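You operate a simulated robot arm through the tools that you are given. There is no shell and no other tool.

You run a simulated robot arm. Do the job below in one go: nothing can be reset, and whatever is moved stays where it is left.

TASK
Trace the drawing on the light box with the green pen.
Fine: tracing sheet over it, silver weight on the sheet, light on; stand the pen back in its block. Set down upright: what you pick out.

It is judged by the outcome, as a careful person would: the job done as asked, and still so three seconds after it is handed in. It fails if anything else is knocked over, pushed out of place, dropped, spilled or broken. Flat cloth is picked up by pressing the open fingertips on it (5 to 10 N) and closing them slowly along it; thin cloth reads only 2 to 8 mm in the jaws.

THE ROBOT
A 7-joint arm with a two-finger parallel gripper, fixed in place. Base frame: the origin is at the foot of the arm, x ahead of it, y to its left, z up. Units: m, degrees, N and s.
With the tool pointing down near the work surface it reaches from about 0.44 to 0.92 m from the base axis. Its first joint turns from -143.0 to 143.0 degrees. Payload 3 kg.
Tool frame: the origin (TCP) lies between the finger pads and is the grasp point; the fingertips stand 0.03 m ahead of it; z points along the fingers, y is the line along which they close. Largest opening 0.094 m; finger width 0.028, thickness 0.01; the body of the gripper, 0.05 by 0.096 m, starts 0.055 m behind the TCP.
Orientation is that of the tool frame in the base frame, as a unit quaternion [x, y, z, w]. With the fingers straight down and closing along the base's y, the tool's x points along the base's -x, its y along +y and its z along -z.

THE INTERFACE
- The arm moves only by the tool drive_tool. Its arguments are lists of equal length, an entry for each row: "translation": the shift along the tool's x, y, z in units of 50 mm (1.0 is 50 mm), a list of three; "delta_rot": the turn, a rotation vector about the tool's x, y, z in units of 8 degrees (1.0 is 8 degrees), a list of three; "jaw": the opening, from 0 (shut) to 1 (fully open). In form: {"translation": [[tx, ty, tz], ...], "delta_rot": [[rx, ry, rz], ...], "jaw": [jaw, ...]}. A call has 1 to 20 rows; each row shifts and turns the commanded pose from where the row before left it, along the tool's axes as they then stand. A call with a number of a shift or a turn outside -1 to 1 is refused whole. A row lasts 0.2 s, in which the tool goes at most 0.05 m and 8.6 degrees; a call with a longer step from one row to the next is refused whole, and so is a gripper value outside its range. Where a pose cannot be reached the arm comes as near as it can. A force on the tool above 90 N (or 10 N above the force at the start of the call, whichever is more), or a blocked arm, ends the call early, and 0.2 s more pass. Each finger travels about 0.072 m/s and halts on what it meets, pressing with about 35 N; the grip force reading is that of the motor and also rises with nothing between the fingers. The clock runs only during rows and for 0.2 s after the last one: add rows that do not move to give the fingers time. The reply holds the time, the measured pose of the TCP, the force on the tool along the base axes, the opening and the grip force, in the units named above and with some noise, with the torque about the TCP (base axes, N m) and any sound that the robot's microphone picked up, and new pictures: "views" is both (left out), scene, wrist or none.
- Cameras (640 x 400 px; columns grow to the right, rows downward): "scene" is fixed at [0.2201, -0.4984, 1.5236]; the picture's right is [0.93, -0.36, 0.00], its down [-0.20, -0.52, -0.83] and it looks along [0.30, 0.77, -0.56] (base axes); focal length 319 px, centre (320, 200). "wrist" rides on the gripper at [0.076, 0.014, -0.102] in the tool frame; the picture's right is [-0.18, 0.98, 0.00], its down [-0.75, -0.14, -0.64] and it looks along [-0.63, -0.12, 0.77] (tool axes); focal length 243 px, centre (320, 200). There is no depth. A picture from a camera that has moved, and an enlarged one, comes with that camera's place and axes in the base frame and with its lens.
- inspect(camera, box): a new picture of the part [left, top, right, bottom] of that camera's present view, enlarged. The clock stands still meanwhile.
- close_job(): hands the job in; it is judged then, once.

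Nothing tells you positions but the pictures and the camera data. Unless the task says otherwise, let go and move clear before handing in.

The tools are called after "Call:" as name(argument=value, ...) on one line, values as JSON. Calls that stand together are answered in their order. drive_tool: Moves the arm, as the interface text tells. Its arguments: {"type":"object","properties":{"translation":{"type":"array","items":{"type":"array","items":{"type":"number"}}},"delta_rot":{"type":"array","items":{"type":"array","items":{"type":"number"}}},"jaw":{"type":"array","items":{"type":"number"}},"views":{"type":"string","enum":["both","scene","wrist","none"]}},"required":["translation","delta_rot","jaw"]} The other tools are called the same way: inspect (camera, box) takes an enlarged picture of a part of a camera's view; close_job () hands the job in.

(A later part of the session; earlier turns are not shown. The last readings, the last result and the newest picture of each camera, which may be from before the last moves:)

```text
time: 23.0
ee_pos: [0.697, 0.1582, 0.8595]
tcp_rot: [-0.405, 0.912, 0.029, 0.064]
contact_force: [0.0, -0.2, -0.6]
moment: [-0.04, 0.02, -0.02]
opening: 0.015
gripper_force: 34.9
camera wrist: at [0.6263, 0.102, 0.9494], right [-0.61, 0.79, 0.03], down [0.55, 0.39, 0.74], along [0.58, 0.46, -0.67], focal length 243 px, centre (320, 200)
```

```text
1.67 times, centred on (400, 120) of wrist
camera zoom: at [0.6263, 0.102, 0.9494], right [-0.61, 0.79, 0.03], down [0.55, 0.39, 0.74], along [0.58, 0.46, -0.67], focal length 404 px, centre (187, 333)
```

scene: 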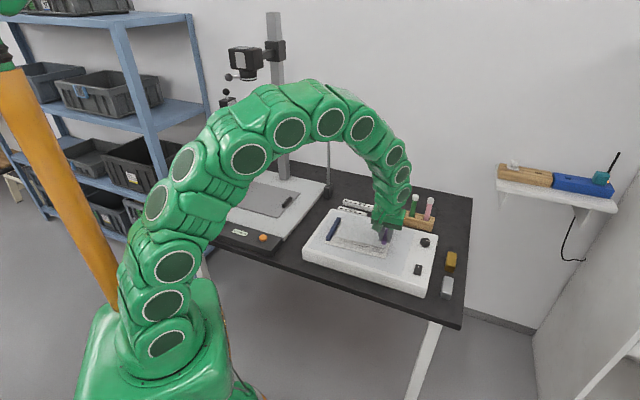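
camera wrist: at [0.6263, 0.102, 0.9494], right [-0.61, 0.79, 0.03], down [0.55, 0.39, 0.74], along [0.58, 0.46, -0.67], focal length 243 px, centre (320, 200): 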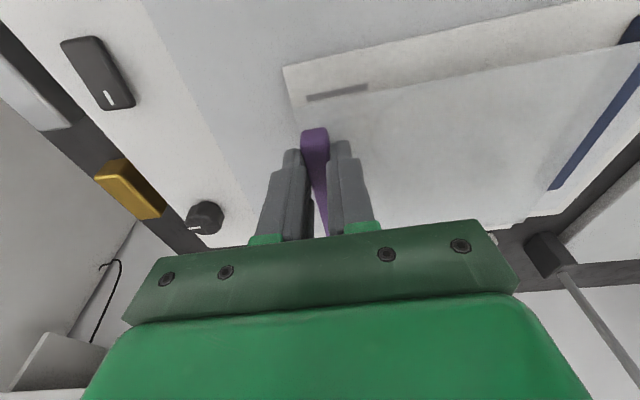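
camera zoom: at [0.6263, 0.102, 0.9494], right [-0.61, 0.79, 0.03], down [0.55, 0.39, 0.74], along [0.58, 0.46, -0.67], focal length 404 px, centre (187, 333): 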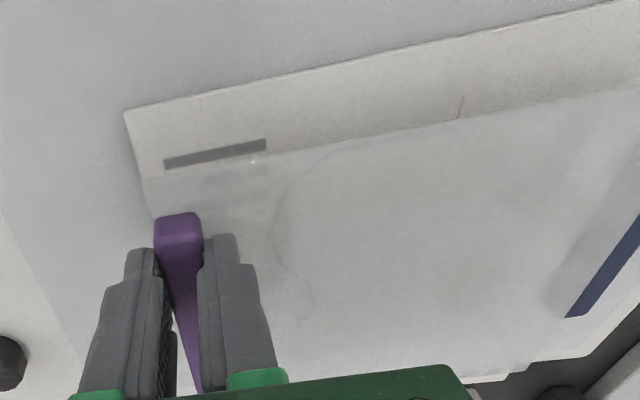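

Position and rotation look right. Lowering gently.

Call:
drive_tool(translation=[[0.03, 0, 0.211], [0.03, 0, 0.211], [0.03, 0, 0.211], [0, 0, 0]], delta_rot=[[0, 0, 0], [0, 0, 0], [0, 0, 0], [0, 0, 0]], jaw=[0, 0, 0, 0], views="wrist")

Call:
inspect(camera="scene", box=[300, 190, 440, 280])

```text
time: 24.0
ee_pos: [0.6978, 0.1573, 0.8283]
tcp_rot: [-0.403, 0.912, 0.029, 0.064]
contact_force: [0.0, 0.6, -1.5]
moment: [-0.01, -0.04, 0.0]
opening: 0.0147
gripper_force: 35.0
camera wrist: at [0.6253, 0.1016, 0.919], right [-0.61, 0.79, 0.03], down [0.55, 0.39, 0.74], along [0.58, 0.46, -0.67], focal length 243 px, centre (320, 200)
```

wrist: 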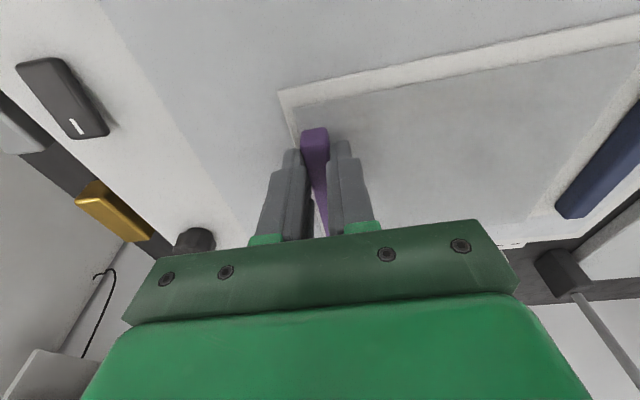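

```text
4.44 times, centred on (370, 235) of scene
camera zoom: at [0.2201, -0.4984, 1.5236], right [0.93, -0.36, 0.0], down [-0.2, -0.52, -0.83], along [0.3, 0.77, -0.56], focal length 1418 px, centre (98, 44)
```

zoom: 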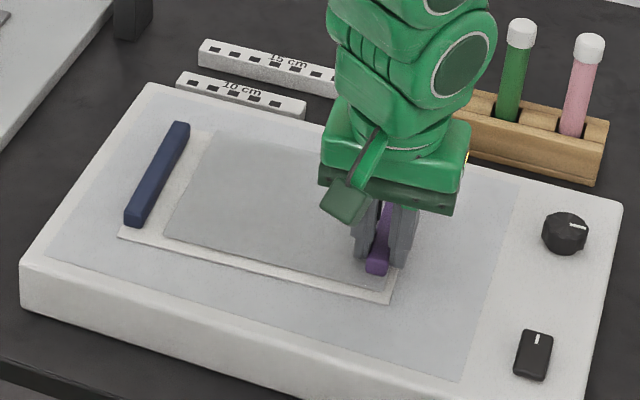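

Call:
drive_tool(translation=[[0.01, 0, 0.07], [0, 0, 0]], delta_rot=[[0, 0, 0], [0, 0, 0]], jaw=[0, 0], views="none")

```text
time: 24.6
ee_pos: [0.6964, 0.1594, 0.8264]
tcp_rot: [-0.404, 0.912, 0.029, 0.065]
contact_force: [-3.2, -3.6, 45.2]
moment: [-0.14, 0.3, 0.1]
opening: 0.0149
gripper_force: 34.7
```

Call:
drive_tool(translation=[[-0.006, 0, -0.045], [0, 0, 0]], delta_rot=[[0, 0, 0], [0, 0, 0]], jaw=[0, 0], views="none")

```text
time: 25.2
ee_pos: [0.6959, 0.1586, 0.8282]
tcp_rot: [-0.404, 0.912, 0.028, 0.063]
contact_force: [7.5, 0.7, 24.9]
moment: [0.44, -0.45, -0.17]
opening: 0.0148
gripper_force: 35.3
```

Call:
drive_tool(translation=[[-0.005, 0, -0.035], [0, 0, 0]], delta_rot=[[0, 0, 0], [0, 0, 0]], jaw=[0, 0], views="wrist")

```text
time: 25.8
ee_pos: [0.6953, 0.1588, 0.8273]
tcp_rot: [-0.403, 0.912, 0.029, 0.062]
contact_force: [0.6, -0.4, -0.1]
moment: [-0.02, -0.01, 0.0]
opening: 0.0149
gripper_force: 34.7
camera wrist: at [0.624, 0.1027, 0.9181], right [-0.61, 0.79, 0.03], down [0.55, 0.39, 0.74], along [0.58, 0.46, -0.67], focal length 243 px, centre (320, 200)
```

wrist: 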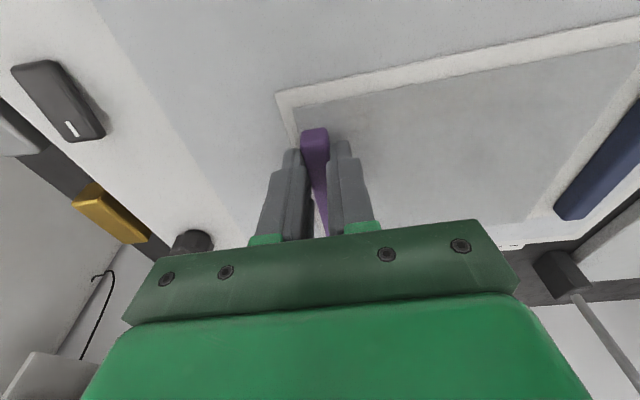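

Contact force is zero with the sheet just on the paper. Releasing slowly.

Call:
drive_tool(translation=[[0, 0, 0], [0, 0, 0], [0, 0, 0], [0, 0, 0]], delta_rot=[[0, 0, 0], [0, 0, 0], [0, 0, 0], [0, 0, 0]], jaw=[0.18, 0.24, 0.3, 0.3], views="wrist")

Call:
inspect(camera="wrist", box=[220, 60, 460, 240])

```text
time: 26.8
ee_pos: [0.696, 0.1596, 0.8287]
tcp_rot: [-0.404, 0.912, 0.03, 0.064]
contact_force: [0.0, -0.3, -0.5]
moment: [0.01, 0.0, 0.0]
opening: 0.0281
gripper_force: 0.0
camera wrist: at [0.6247, 0.1027, 0.919], right [-0.61, 0.79, 0.03], down [0.55, 0.39, 0.74], along [0.58, 0.46, -0.67], focal length 243 px, centre (320, 200)
```

wrist: 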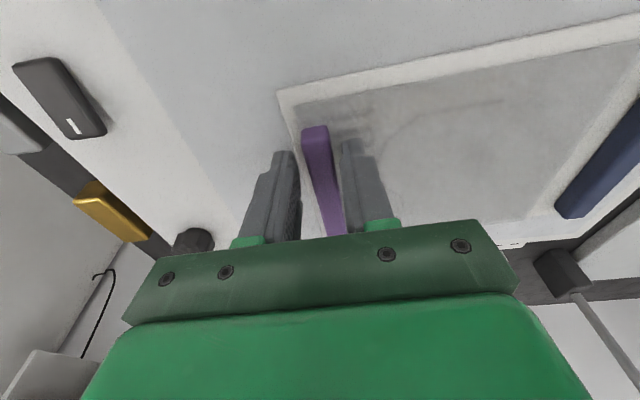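

```text
2.22 times, centred on (340, 150) of wrist
camera zoom: at [0.6247, 0.1027, 0.919], right [-0.61, 0.79, 0.03], down [0.55, 0.39, 0.74], along [0.58, 0.46, -0.67], focal length 539 px, centre (276, 311)
```

zoom: 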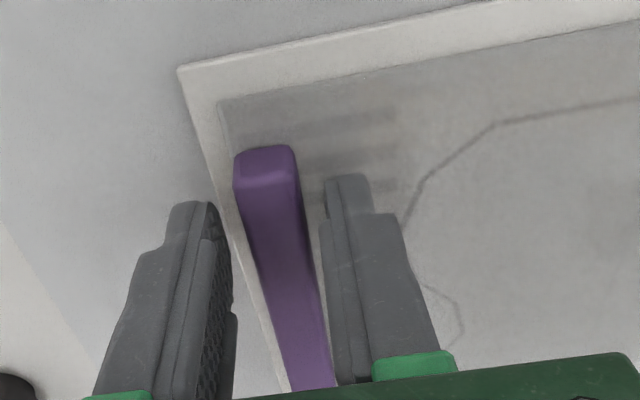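

Released. Rise straight up and look at the result and at the weights.

Call:
drive_tool(translation=[[-0.028, 0, -0.2], [-0.104, 0, -0.743], [-0.104, 0, -0.743], [-0.104, 0, -0.743], [-0.104, 0, -0.743], [0, 0, 0]], delta_rot=[[0, 0, 0], [0, 0, 0], [0, 0, 0], [0, 0, 0], [0, 0, 0], [0, 0, 0]], jaw=[0.3, 0.3, 0.3, 0.3, 0.3, 0.3], views="both")

Call:
inspect(camera="wrist", box=[200, 0, 600, 240])

Call:
inspect(camera="wrist", box=[0, 0, 240, 240])

```text
time: 28.2
ee_pos: [0.6981, 0.1602, 0.9889]
tcp_rot: [-0.404, 0.912, 0.028, 0.063]
contact_force: [-0.4, -0.2, 0.3]
moment: [0.0, -0.01, 0.01]
opening: 0.0282
gripper_force: 0.0
camera wrist: at [0.6267, 0.1048, 1.0795], right [-0.61, 0.79, 0.03], down [0.55, 0.39, 0.74], along [0.58, 0.46, -0.67], focal length 243 px, centre (320, 200)
```

scene: 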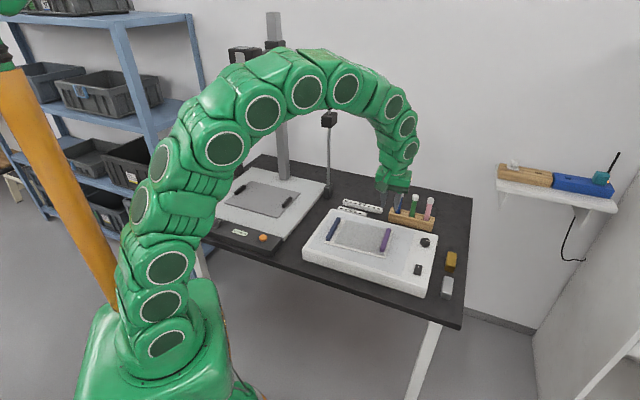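
wrist: 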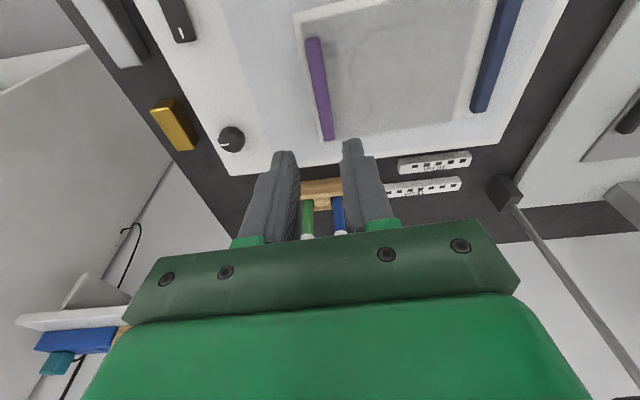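

```text
1.60 times, centred on (400, 120) of wrist
camera zoom: at [0.6267, 0.1048, 1.0795], right [-0.61, 0.79, 0.03], down [0.55, 0.39, 0.74], along [0.58, 0.46, -0.67], focal length 388 px, centre (192, 328)
```

zoom: 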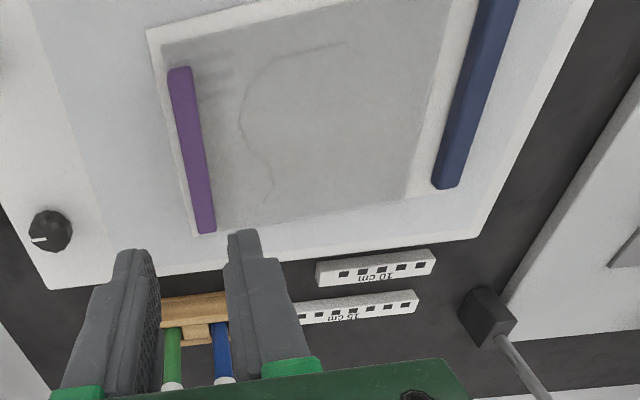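

```text
1.67 times, centred on (120, 120) of wrist
camera zoom: at [0.6267, 0.1048, 1.0795], right [-0.61, 0.79, 0.03], down [0.55, 0.39, 0.74], along [0.58, 0.46, -0.67], focal length 404 px, centre (653, 333)
```

zoom: 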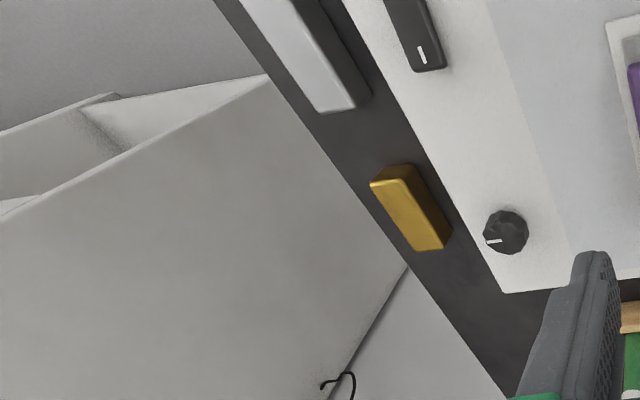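

The tracing sheet lies squarely over the drawing. Next I go over to look at the silver weight.

Call:
drive_tool(translation=[[0, 0, 0], [0.037, -0.835, 0.156], [0.037, -0.835, 0.156], [0.037, -0.835, 0.156], [0.037, -0.835, 0.156], [0.037, -0.835, 0.156], [0, 0, 0]], delta_rot=[[0, 1, 0], [0, 0, 0], [0, 0, 0], [0, 0, 0], [0, 0, 0], [0, 0, 0], [0, 0, 0]], jaw=[0.6, 0.8, 0.8, 0.8, 0.8, 0.8, 0.8], views="both")

Call:
inspect(camera="wrist", box=[240, 0, 480, 150])

Call:
inspect(camera="scene", box=[390, 220, 490, 310])

```text
time: 29.8
ee_pos: [0.8458, 0.012, 0.9503]
tcp_rot: [-0.405, 0.914, 0.0, -0.001]
contact_force: [-0.3, 0.2, -0.2]
moment: [-0.01, -0.04, 0.01]
opening: 0.0752
gripper_force: 0.1
camera wrist: at [0.7833, -0.0352, 1.0518], right [-0.61, 0.8, 0.0], down [0.61, 0.46, 0.64], along [0.51, 0.39, -0.77], focal length 243 px, centre (320, 200)
```

scene: 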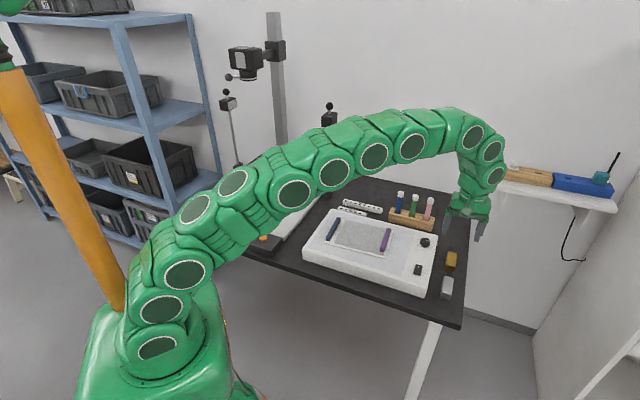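
wrist: 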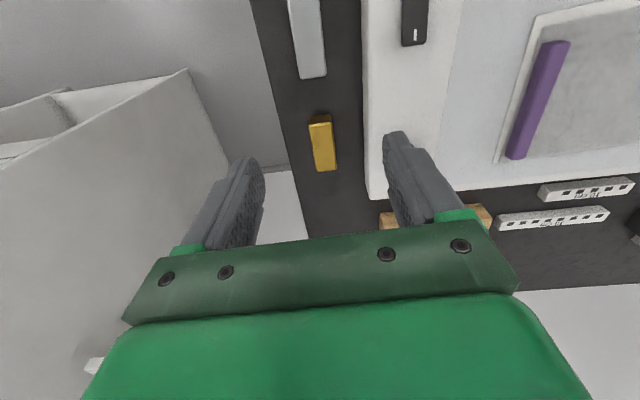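

```text
2.67 times, centred on (360, 75) of wrist
camera zoom: at [0.7833, -0.0352, 1.0518], right [-0.61, 0.8, 0.0], down [0.61, 0.46, 0.64], along [0.51, 0.39, -0.77], focal length 647 px, centre (213, 533)
```

zoom: 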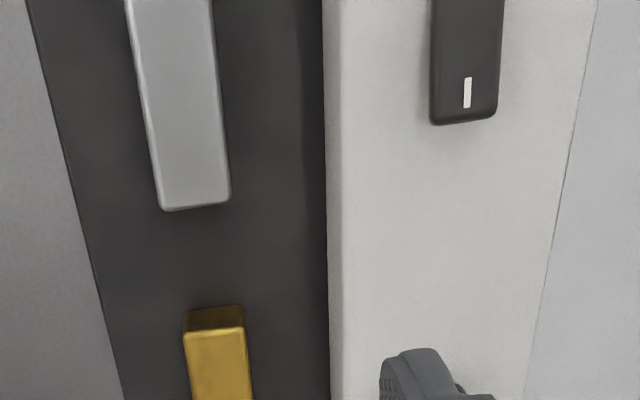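

```text
4.44 times, centred on (440, 265) of scene
camera zoom: at [0.2201, -0.4984, 1.5236], right [0.93, -0.36, 0.0], down [-0.2, -0.52, -0.83], along [0.3, 0.77, -0.56], focal length 1418 px, centre (-213, -89)
```

zoom: 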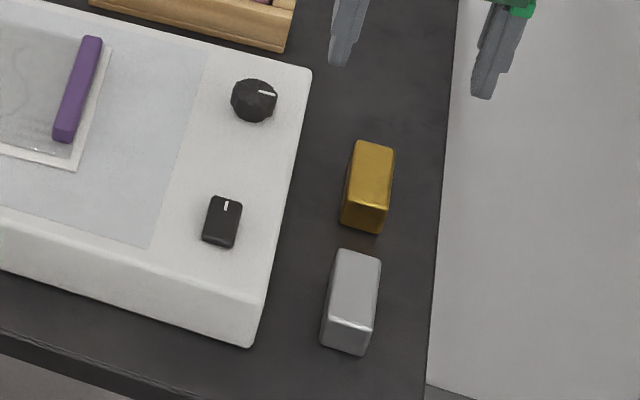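

Call:
drive_tool(translation=[[0.467, -0.021, 0.5], [0.467, -0.021, 0.5], [0, 0, 0]], delta_rot=[[0, 0, 0], [0, 0, 0], [0, 0, 0]], jaw=[0.8, 0.8, 0.8], views="wrist")

Call:
inspect(camera="wrist", box=[200, 0, 440, 160])

```text
time: 30.6
ee_pos: [0.8153, -0.0258, 0.8993]
tcp_rot: [-0.405, 0.914, 0.001, 0.0]
contact_force: [-0.1, -0.4, 0.1]
moment: [0.02, 0.02, 0.03]
opening: 0.0749
gripper_force: 0.1
camera wrist: at [0.7532, -0.0719, 1.0022], right [-0.6, 0.8, 0.0], down [0.61, 0.46, 0.64], along [0.51, 0.39, -0.77], focal length 243 px, centre (320, 200)
```

wrist: 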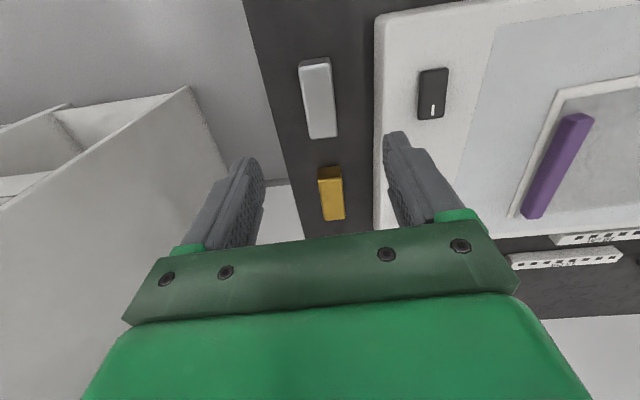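

```text
2.50 times, centred on (320, 80) of wrist
camera zoom: at [0.7532, -0.0719, 1.0022], right [-0.6, 0.8, 0.0], down [0.61, 0.46, 0.64], along [0.51, 0.39, -0.77], focal length 606 px, centre (320, 500)
```

zoom: 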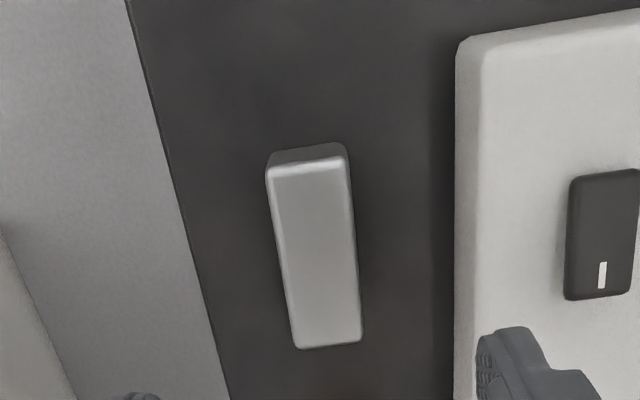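

The silver weight is about 28 × 66 × 30 mm at (0.817, -0.024), top at z≈0.766, turned 44.5°. I'll align and descend over it in stages.

Call:
drive_tool(translation=[[0, 0, 0], [-0.012, 0.003, 0.62], [-0.012, 0.003, 0.62], [-0.012, 0.003, 0.62], [0, 0, 0]], delta_rot=[[0, 0, 0.4125], [0, 0, 0], [0, 0, 0], [0, 0, 0], [0, 0, 0]], jaw=[0.55, 0.55, 0.55, 0.55, 0.55], views="wrist")

Call:
inspect(camera="wrist", box=[200, 60, 440, 240])

Call:
inspect(camera="scene", box=[390, 200, 510, 310])

```text
time: 31.8
ee_pos: [0.8183, -0.0229, 0.8081]
tcp_rot: [-0.378, 0.926, 0.001, 0.0]
contact_force: [0.9, 0.2, -0.7]
moment: [0.0, -0.03, -0.04]
opening: 0.0516
gripper_force: 0.0
camera wrist: at [0.754, -0.0665, 0.9105], right [-0.56, 0.83, 0.0], down [0.64, 0.43, 0.64], along [0.53, 0.36, -0.77], focal length 243 px, centre (320, 200)
```

wrist: 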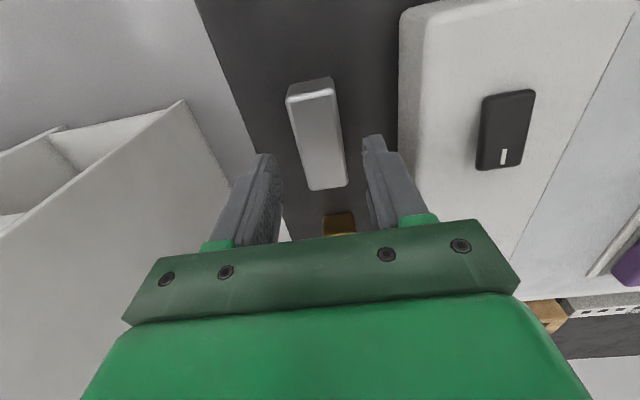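

```text
2.22 times, centred on (320, 150) of wrist
camera zoom: at [0.754, -0.0665, 0.9105], right [-0.56, 0.83, 0.0], down [0.64, 0.43, 0.64], along [0.53, 0.36, -0.77], focal length 539 px, centre (320, 311)
```

zoom: 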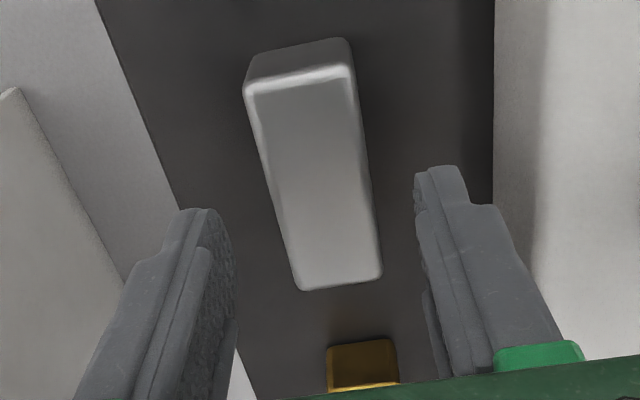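

```text
3.64 times, centred on (450, 255) of scene
camera zoom: at [0.2201, -0.4984, 1.5236], right [0.93, -0.36, 0.0], down [-0.2, -0.52, -0.83], along [0.3, 0.77, -0.56], focal length 1160 px, centre (-153, 0)
```

zoom: 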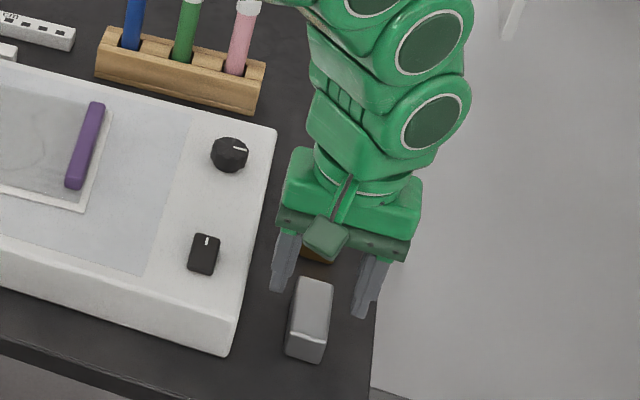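

Call:
drive_tool(translation=[[0, 0, 0.3], [0, 0, 0.3], [0, 0, 0]], delta_rot=[[0, 0, 0], [0, 0, 0], [0, 0, 0]], jaw=[0.55, 0.55, 0.55], views="wrist")

Call:
inspect(camera="wrist", box=[200, 60, 440, 240])

Call:
inspect(camera="scene", box=[400, 240, 490, 310])

```text
time: 32.6
ee_pos: [0.8171, -0.0239, 0.7777]
tcp_rot: [-0.379, 0.925, 0.001, 0.0]
contact_force: [0.3, 0.4, -0.2]
moment: [0.01, -0.01, 0.04]
opening: 0.0517
gripper_force: 0.1
camera wrist: at [0.7525, -0.0656, 0.8802], right [-0.56, 0.83, 0.0], down [0.64, 0.43, 0.64], along [0.53, 0.36, -0.77], focal length 243 px, centre (320, 200)
```

wrist: 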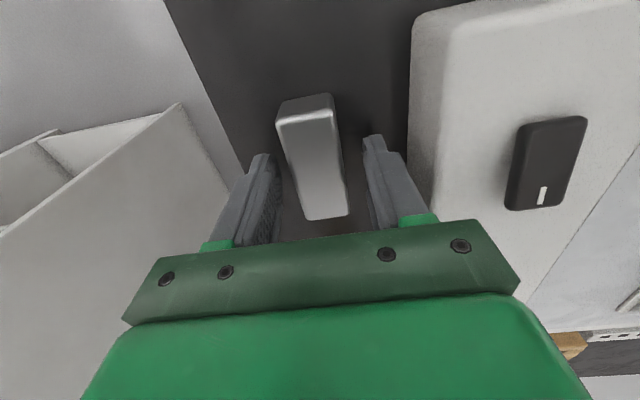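

```text
2.22 times, centred on (320, 150) of wrist
camera zoom: at [0.7525, -0.0656, 0.8802], right [-0.56, 0.83, 0.0], down [0.64, 0.43, 0.64], along [0.53, 0.36, -0.77], focal length 539 px, centre (320, 311)
```

zoom: 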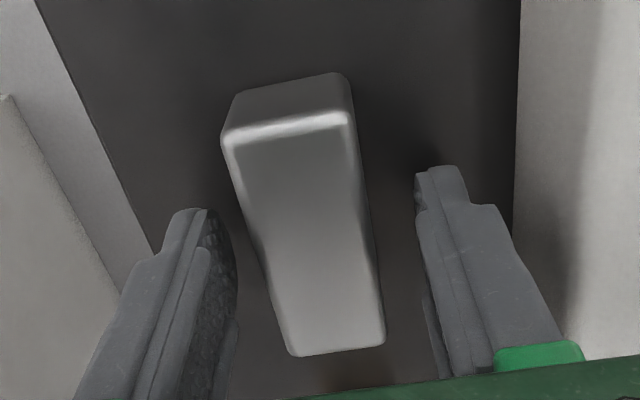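

```text
5.71 times, centred on (445, 275) of scene
camera zoom: at [0.2201, -0.4984, 1.5236], right [0.93, -0.36, 0.0], down [-0.2, -0.52, -0.83], along [0.3, 0.77, -0.56], focal length 1823 px, centre (-394, -229)
```

zoom: 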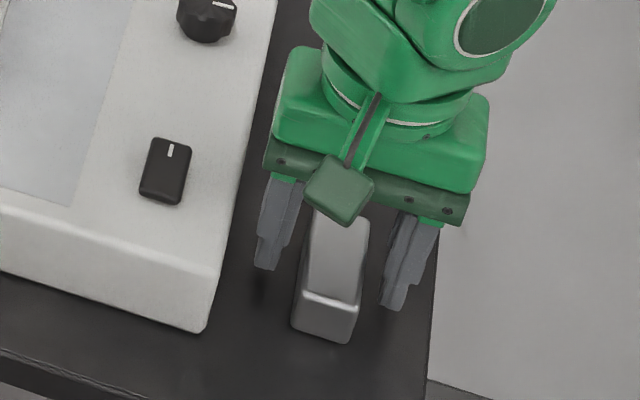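

Call:
drive_tool(translation=[[0, 0, 0.08], [0, 0, 0], [0, 0, 0], [0, 0, 0], [0, 0, 0], [0, 0, 0]], delta_rot=[[0, 0, 0], [0, 0, 0], [0, 0, 0], [0, 0, 0], [0, 0, 0], [0, 0, 0]], jaw=[0.5, 0.4, 0.35, 0.3, 0.2, 0.1], views="wrist")

```text
time: 34.0
ee_pos: [0.8177, -0.0242, 0.7742]
tcp_rot: [-0.379, 0.925, 0.001, -0.001]
contact_force: [0.2, -1.4, 14.4]
moment: [-0.21, -0.04, 0.13]
opening: 0.0299
gripper_force: 35.2
camera wrist: at [0.7524, -0.0655, 0.8768], right [-0.56, 0.83, 0.0], down [0.64, 0.43, 0.64], along [0.53, 0.36, -0.77], focal length 243 px, centre (320, 200)
```

wrist: 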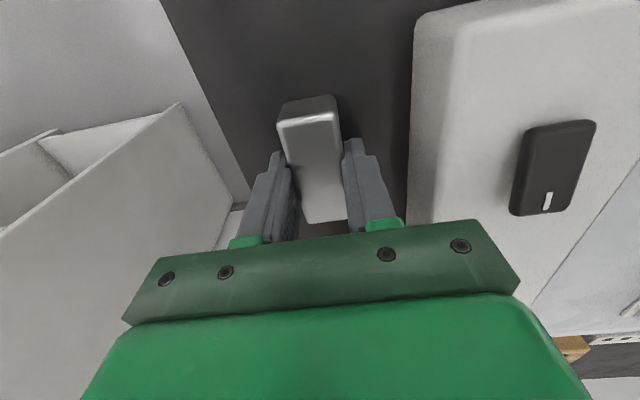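

Silver weight gripped (30 mm wide). Lift and check.

Call:
drive_tool(translation=[[0, 0, -0.1], [0, 0, -0.3], [0, 0, -0.8], [0, 0, -0.8], [0, 0, 0]], delta_rot=[[0, 0, 0], [0, 0, 0], [0, 0, 0], [0, 0, 0], [0, 0, 0]], jaw=[0.1, 0.1, 0.1, 0.1, 0.1], views="both")

```text
time: 35.2
ee_pos: [0.8165, -0.0232, 0.8685]
tcp_rot: [-0.379, 0.925, 0.001, -0.001]
contact_force: [0.7, -0.6, -4.0]
moment: [0.0, -0.01, 0.0]
opening: 0.03
gripper_force: 35.2
camera wrist: at [0.752, -0.0671, 0.9712], right [-0.56, 0.83, 0.0], down [0.64, 0.43, 0.64], along [0.53, 0.36, -0.77], focal length 243 px, centre (320, 200)
```

scene: 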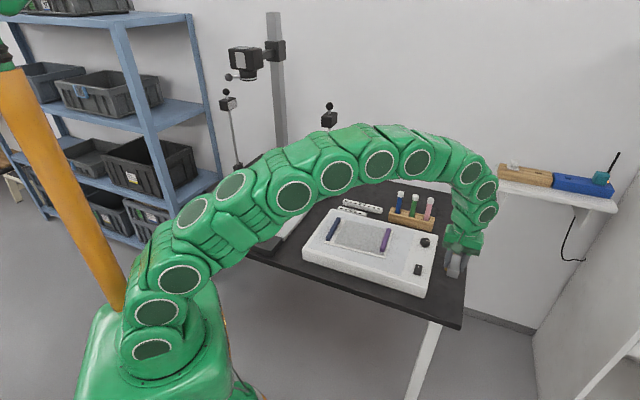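
wrist: 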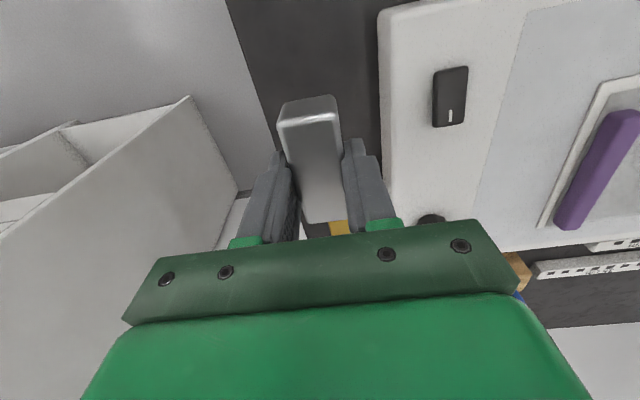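

The weight is held (about 0.4 kg). Carrying it over to the free strip of the sheet left of the drawing's axis line.

Call:
drive_tool(translation=[[-0.08, 0.4, -0.06], [-0.1576, 0.7876, -0.02], [-0.1576, 0.7876, -0.02], [-0.1576, 0.7876, -0.02], [-0.1576, 0.7876, -0.02], [-0.1576, 0.7876, -0.02], [-0.1576, 0.7876, -0.02], [-0.1576, 0.7876, -0.02], [-0.1576, 0.7876, -0.02], [-0.08, 0.387, 0], [0, 0, 0], [0, 0, 0]], delta_rot=[[0, 0, 0], [0, 0, 0], [0, 0, 0], [0, 0, 0], [0, 0, 0], [0, 0, 0], [0, 0, 0], [0, 0, 0], [0, 0, 0], [0, 0, 0], [0, 0, -0.4125], [0, 0, 0]], jaw=[0.1, 0.1, 0.1, 0.1, 0.1, 0.1, 0.1, 0.1, 0.1, 0.1, 0.1, 0.1], views="both")

Call:
inspect(camera="wrist", box=[100, 0, 500, 240])

Call:
inspect(camera="scene", box=[290, 180, 450, 290])

```text
time: 37.8
ee_pos: [0.6176, 0.2828, 0.8836]
tcp_rot: [-0.406, 0.914, 0.001, -0.001]
contact_force: [-0.6, 0.4, -3.4]
moment: [-0.04, 0.0, 0.0]
opening: 0.0298
gripper_force: 34.9
camera wrist: at [0.556, 0.2363, 0.986], right [-0.61, 0.8, 0.0], down [0.61, 0.46, 0.64], along [0.51, 0.39, -0.77], focal length 243 px, centre (320, 200)
```

scene: 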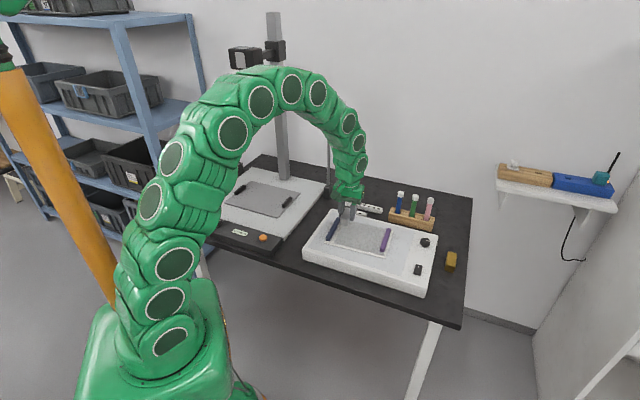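
wrist: 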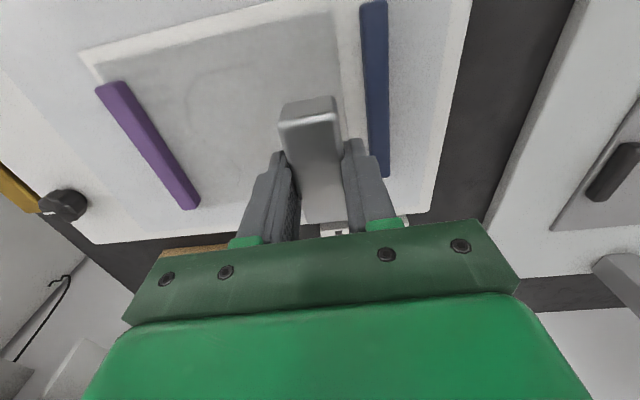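

```text
1.60 times, centred on (300, 120) of wrist
camera zoom: at [0.556, 0.2363, 0.986], right [-0.61, 0.8, 0.0], down [0.61, 0.46, 0.64], along [0.51, 0.39, -0.77], focal length 388 px, centre (352, 328)
```

zoom: 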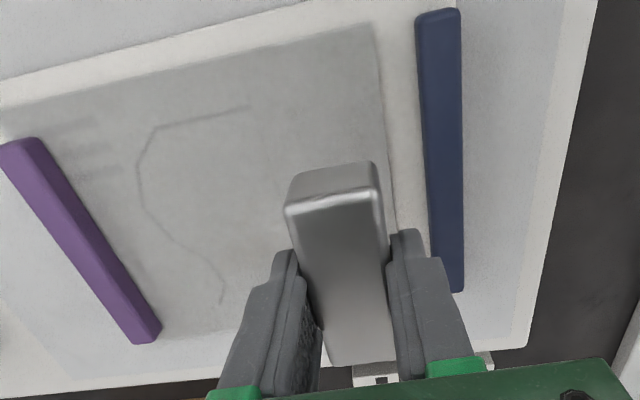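

```text
3.64 times, centred on (370, 235) of scene
camera zoom: at [0.2201, -0.4984, 1.5236], right [0.93, -0.36, 0.0], down [-0.2, -0.52, -0.83], along [0.3, 0.77, -0.56], focal length 1160 px, centre (138, 73)
```

zoom: 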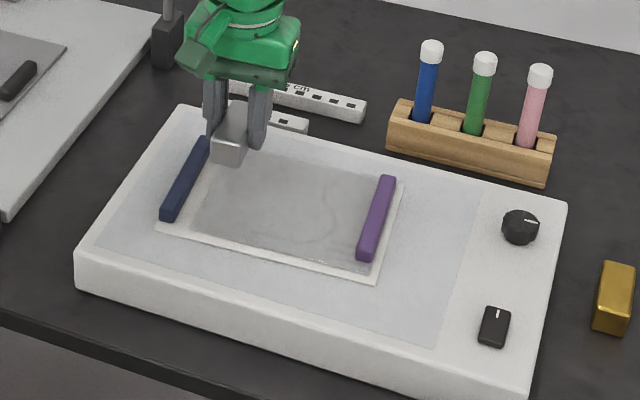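

I'll shift it 6 mm toward the drawing side to stay clear of the blue bar, then lower it.

Call:
drive_tool(translation=[[0, -0.12, 0], [0, 0, 0.34], [0, 0, 0.34], [0, 0, 0.32], [0, 0, 0]], delta_rot=[[0, 0, 0], [0, 0, 0], [0, 0, 0], [0, 0, 0], [0, 0, 0]], jaw=[0.1, 0.1, 0.1, 0.1, 0.1], views="wrist")

Call:
inspect(camera="wrist", box=[180, 0, 500, 240])

```text
time: 39.0
ee_pos: [0.6206, 0.2773, 0.8321]
tcp_rot: [-0.405, 0.914, 0.001, -0.001]
contact_force: [0.0, -0.6, -3.9]
moment: [0.02, 0.0, -0.06]
opening: 0.0298
gripper_force: 35.5
camera wrist: at [0.5591, 0.2309, 0.9349], right [-0.61, 0.8, 0.0], down [0.61, 0.46, 0.64], along [0.51, 0.39, -0.77], focal length 243 px, centre (320, 200)
```

wrist: 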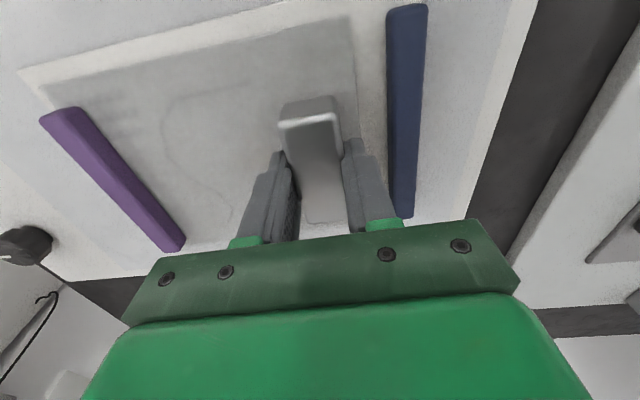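

```text
1.67 times, centred on (340, 120) of wrist
camera zoom: at [0.5591, 0.2309, 0.9349], right [-0.61, 0.8, 0.0], down [0.61, 0.46, 0.64], along [0.51, 0.39, -0.77], focal length 404 px, centre (287, 333)
```

zoom: 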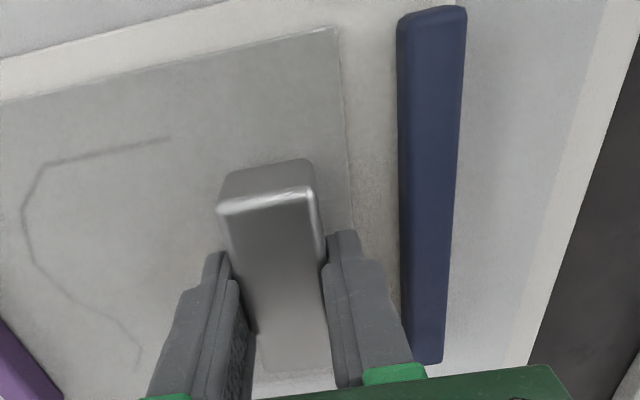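

Call:
drive_tool(translation=[[0, 0, 0.06], [0, 0, 0]], delta_rot=[[0, 0, 0], [0, 0, 0]], jaw=[0.1, 0.1], views="none")

```text
time: 39.6
ee_pos: [0.6216, 0.2761, 0.8298]
tcp_rot: [-0.406, 0.914, 0.001, 0.0]
contact_force: [-1.8, 0.9, 8.4]
moment: [-0.09, 0.07, 0.0]
opening: 0.0297
gripper_force: 35.3
```

Touching down at 8 N. Opening just a little, then rising.

Call:
drive_tool(translation=[[0, 0, 0], [0, 0, 0], [0, 0, 0], [0, 0, -0.2], [0, 0, -0.7], [0, 0, -0.9], [0, 0, -0.9], [0, 0, 0]], delta_rot=[[0, 0, 0], [0, 0, 0], [0, 0, 0], [0, 0, 0], [0, 0, 0], [0, 0, 0], [0, 0, 0], [0, 0, 0]], jaw=[0.33, 0.36, 0.38, 0.38, 0.38, 0.38, 0.38, 0.38], views="both")

Call:
inspect(camera="wrist", box=[100, 0, 460, 200])

Call:
inspect(camera="scene", box=[290, 180, 450, 290])

```text
time: 41.4
ee_pos: [0.6209, 0.2747, 0.9677]
tcp_rot: [-0.405, 0.914, 0.001, 0.0]
contact_force: [-0.8, -0.1, 0.2]
moment: [0.01, 0.02, -0.04]
opening: 0.0356
gripper_force: 0.1
camera wrist: at [0.5592, 0.228, 1.0687], right [-0.6, 0.8, 0.0], down [0.61, 0.46, 0.64], along [0.51, 0.39, -0.77], focal length 243 px, centre (320, 200)
```

scene: 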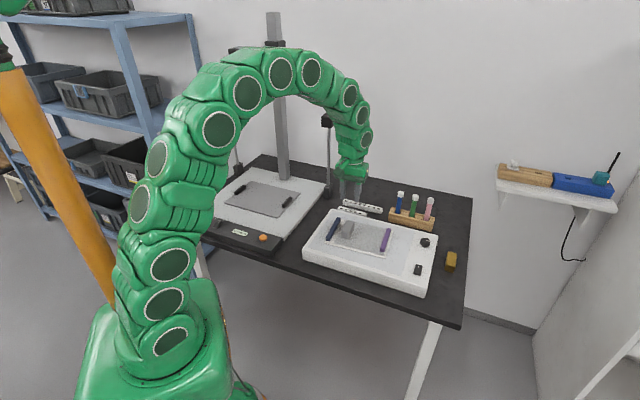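
wrist: 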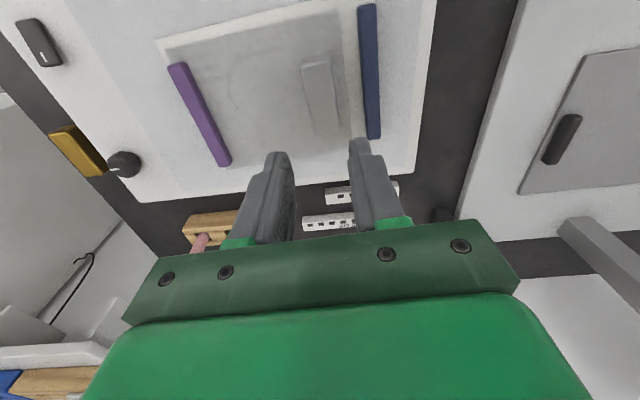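

```text
1.78 times, centred on (280, 100) of wrist
camera zoom: at [0.5592, 0.228, 1.0687], right [-0.6, 0.8, 0.0], down [0.61, 0.46, 0.64], along [0.51, 0.39, -0.77], focal length 431 px, centre (391, 378)
```

zoom: 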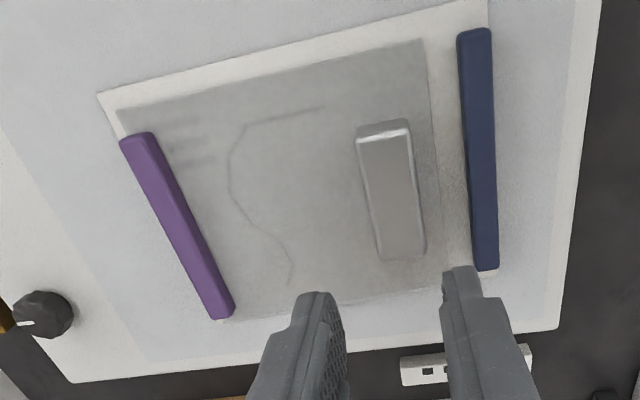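

```text
3.64 times, centred on (370, 235) of scene
camera zoom: at [0.2201, -0.4984, 1.5236], right [0.93, -0.36, 0.0], down [-0.2, -0.52, -0.83], along [0.3, 0.77, -0.56], focal length 1160 px, centre (138, 73)
```

zoom: 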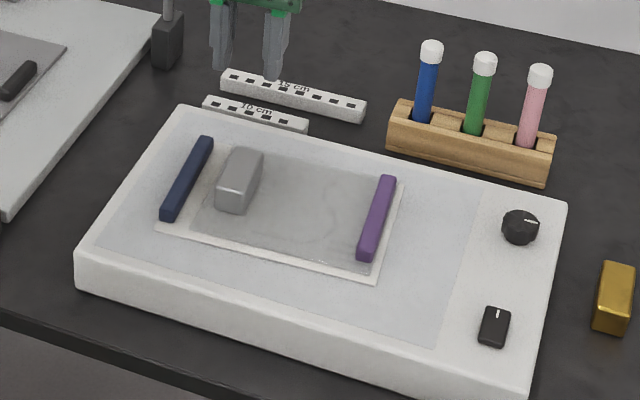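

The silver weight is on the sheet, clear of the drawing. Now a close look at the light box switch and knob.

Call:
drive_tool(translation=[[0.267, -0.717, 0.171], [0.267, -0.717, 0.171], [0.267, -0.717, 0.171], [0.267, -0.717, 0.171], [0.267, -0.717, 0.171], [0.267, -0.717, 0.171], [0.267, -0.717, 0.171], [0, 0, 0]], delta_rot=[[0, 0, 0], [0, 0, 0], [0, 0, 0], [0, 0, 0], [0, 0, 0], [0, 0, 0], [0, 0, 0], [0, 0, 0]], jaw=[0.6, 0.8, 0.8, 0.8, 0.8, 0.8, 0.8, 0.8], views="both")

Call:
inspect(camera="wrist", box=[260, 40, 400, 160])

Call:
inspect(camera="scene", box=[400, 230, 450, 285])

```text
time: 43.2
ee_pos: [0.7482, 0.0394, 0.9054]
tcp_rot: [-0.404, 0.915, 0.001, 0.0]
contact_force: [0.0, -0.4, 0.5]
moment: [-0.01, 0.02, -0.01]
opening: 0.0749
gripper_force: 0.0
camera wrist: at [0.6857, -0.0067, 1.0072], right [-0.6, 0.8, 0.0], down [0.61, 0.46, 0.64], along [0.51, 0.39, -0.77], focal length 243 px, centre (320, 200)
```

scene: 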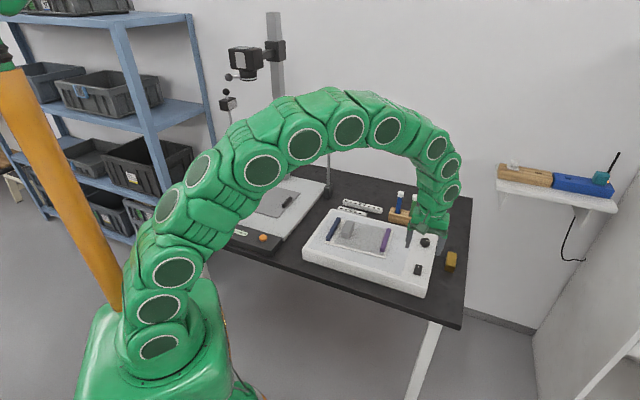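
wrist: 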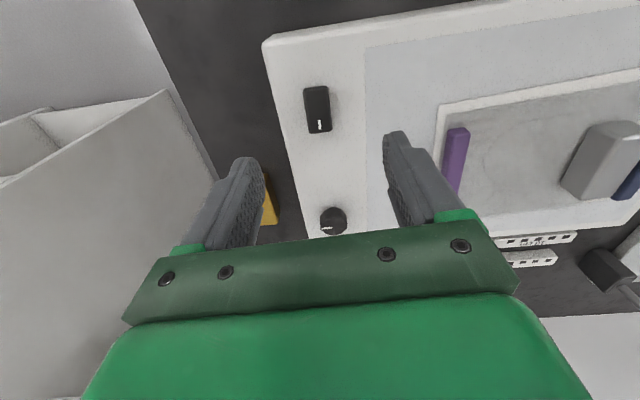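

```text
3.33 times, centred on (330, 100) of wrist
camera zoom: at [0.6857, -0.0067, 1.0072], right [-0.6, 0.8, 0.0], down [0.61, 0.46, 0.64], along [0.51, 0.39, -0.77], focal length 809 px, centre (287, 533)
```

zoom: 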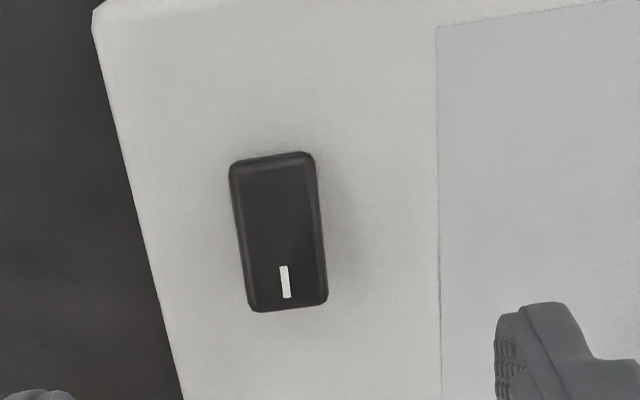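

```text
7.27 times, centred on (425, 258) of scene
camera zoom: at [0.2201, -0.4984, 1.5236], right [0.93, -0.36, 0.0], down [-0.2, -0.52, -0.83], along [0.3, 0.77, -0.56], focal length 2320 px, centre (-444, -218)
```

zoom: 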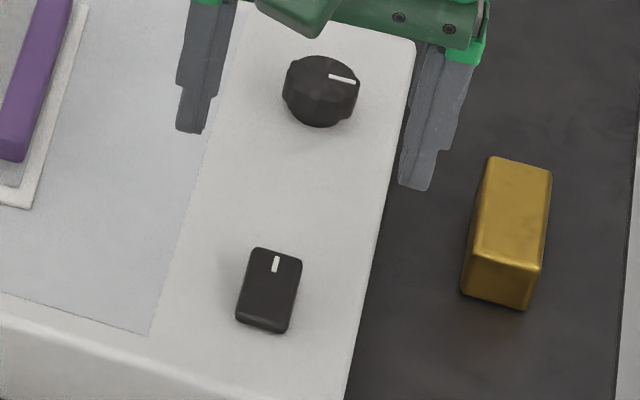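

The switch is a rocker with an "I" mark at its far end, at (0.754, 0.045). I'll close the fingers and press on that end from above.

Call:
drive_tool(translation=[[0, 0, 0], [0, 0, 0], [0, 0, 0], [-0.147, 0.002, 0.604], [-0.147, 0.002, 0.604], [0, 0, 0]], delta_rot=[[0, 0, 0], [0, 0, 0], [0, 0, 0], [0, 0, 0], [0, 0, 0], [0, 0, 0]], jaw=[0.5, 0.2, 0, 0, 0, 0], views="both")

Call:
inspect(camera="wrist", box=[240, 80, 400, 200])

Call:
inspect(camera="scene", box=[380, 220, 460, 290])

```text
time: 44.6
ee_pos: [0.7585, 0.0521, 0.8444]
tcp_rot: [-0.405, 0.914, 0.0, 0.0]
contact_force: [0.8, -0.3, -0.5]
moment: [0.03, -0.02, -0.02]
opening: 0.0002
gripper_force: 32.9
camera wrist: at [0.6953, 0.0047, 0.9472], right [-0.61, 0.8, 0.0], down [0.61, 0.46, 0.64], along [0.51, 0.39, -0.77], focal length 243 px, centre (320, 200)
```

scene: 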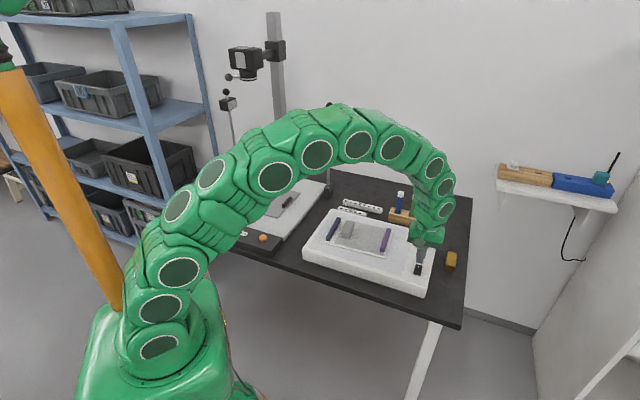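
wrist: 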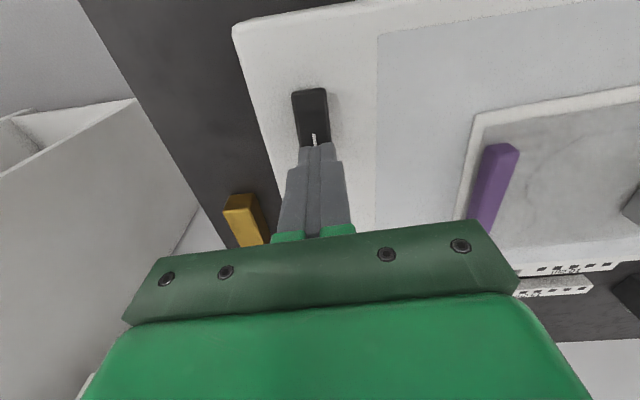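

```text
3.33 times, centred on (320, 140) of wrist
camera zoom: at [0.6953, 0.0047, 0.9472], right [-0.61, 0.8, 0.0], down [0.61, 0.46, 0.64], along [0.51, 0.39, -0.77], focal length 809 px, centre (320, 400)
```

zoom: 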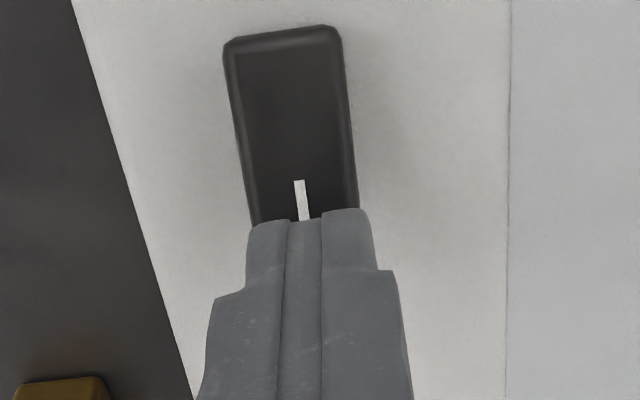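

```text
5.71 times, centred on (420, 255) of scene
camera zoom: at [0.2201, -0.4984, 1.5236], right [0.93, -0.36, 0.0], down [-0.2, -0.52, -0.83], along [0.3, 0.77, -0.56], focal length 1823 px, centre (-251, -114)
```

zoom: 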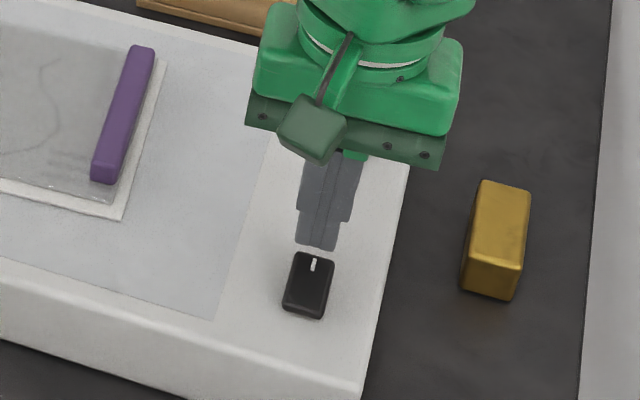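

Call:
drive_tool(translation=[[0.08, 0, 0.08], [0, 0, 0.06], [0, 0, 0]], delta_rot=[[0, 0, 0], [0, 0, 0], [0, 0, 0]], jaw=[0, 0, 0], views="none")

```text
time: 45.4
ee_pos: [0.7542, 0.0467, 0.8378]
tcp_rot: [-0.404, 0.915, 0.0, 0.0]
contact_force: [0.2, -0.3, -0.4]
moment: [-0.03, -0.02, 0.04]
opening: 0.0
gripper_force: 33.0
```

Call:
drive_tool(translation=[[0, 0, 0.04], [0, 0, 0]], delta_rot=[[0, 0, 0], [0, 0, 0]], jaw=[0, 0], views="none")

```text
time: 46.0
ee_pos: [0.7548, 0.0464, 0.8366]
tcp_rot: [-0.405, 0.914, 0.001, 0.0]
contact_force: [0.0, -0.2, -0.4]
moment: [0.0, -0.01, 0.03]
opening: 0.0002
gripper_force: 32.6
```

Call:
drive_tool(translation=[[0, 0, 0.04], [0, 0, 0]], delta_rot=[[0, 0, 0], [0, 0, 0]], jaw=[0, 0], views="none")

```text
time: 46.6
ee_pos: [0.7549, 0.0461, 0.8338]
tcp_rot: [-0.405, 0.914, 0.001, -0.001]
contact_force: [-0.2, 0.2, 0.1]
moment: [0.01, 0.0, 0.01]
opening: 0.0
gripper_force: 32.8
```

Call:
drive_tool(translation=[[0, 0, 0.04], [0, 0, 0]], delta_rot=[[0, 0, 0], [0, 0, 0]], jaw=[0, 0], views="none")

```text
time: 47.2
ee_pos: [0.7532, 0.046, 0.8316]
tcp_rot: [-0.405, 0.914, 0.001, 0.0]
contact_force: [-0.7, -0.2, -0.1]
moment: [0.01, -0.05, 0.0]
opening: 0.0002
gripper_force: 32.9
```

Call:
inspect(camera="scene", box=[395, 230, 445, 285])

Call:
inspect(camera="wrist", box=[240, 80, 400, 200])

```text
7.27 times, centred on (420, 258) of scene
camera zoom: at [0.2201, -0.4984, 1.5236], right [0.93, -0.36, 0.0], down [-0.2, -0.52, -0.83], along [0.3, 0.77, -0.56], focal length 2320 px, centre (-407, -218)
```

zoom: 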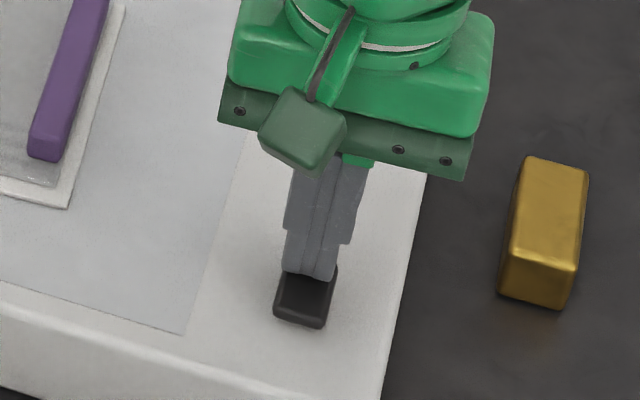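

```text
3.33 times, centred on (320, 140) of wrist
camera zoom: at [0.6915, -0.0001, 0.9334], right [-0.6, 0.8, 0.0], down [0.61, 0.46, 0.64], along [0.51, 0.39, -0.77], focal length 809 px, centre (320, 400)
```

zoom: 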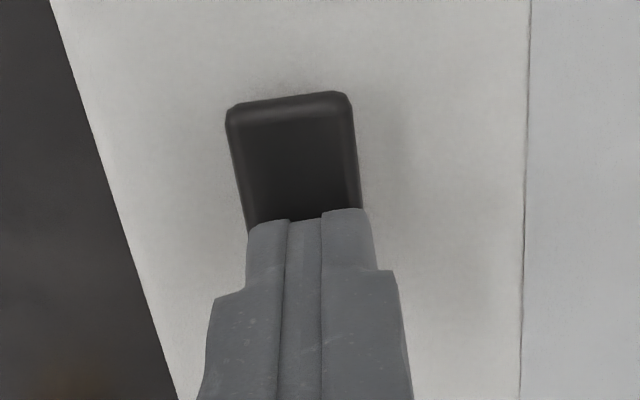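

Call:
drive_tool(translation=[[0, 0, 0.03], [0, 0, 0]], delta_rot=[[0, 0, 0], [0, 0, 0]], jaw=[0, 0], views="none")

```text
time: 47.8
ee_pos: [0.7538, 0.0457, 0.8304]
tcp_rot: [-0.406, 0.914, 0.001, 0.001]
contact_force: [-9.6, 2.6, 34.3]
moment: [-0.22, 0.53, -0.13]
opening: 0.0
gripper_force: 33.2
heard: click, click
```

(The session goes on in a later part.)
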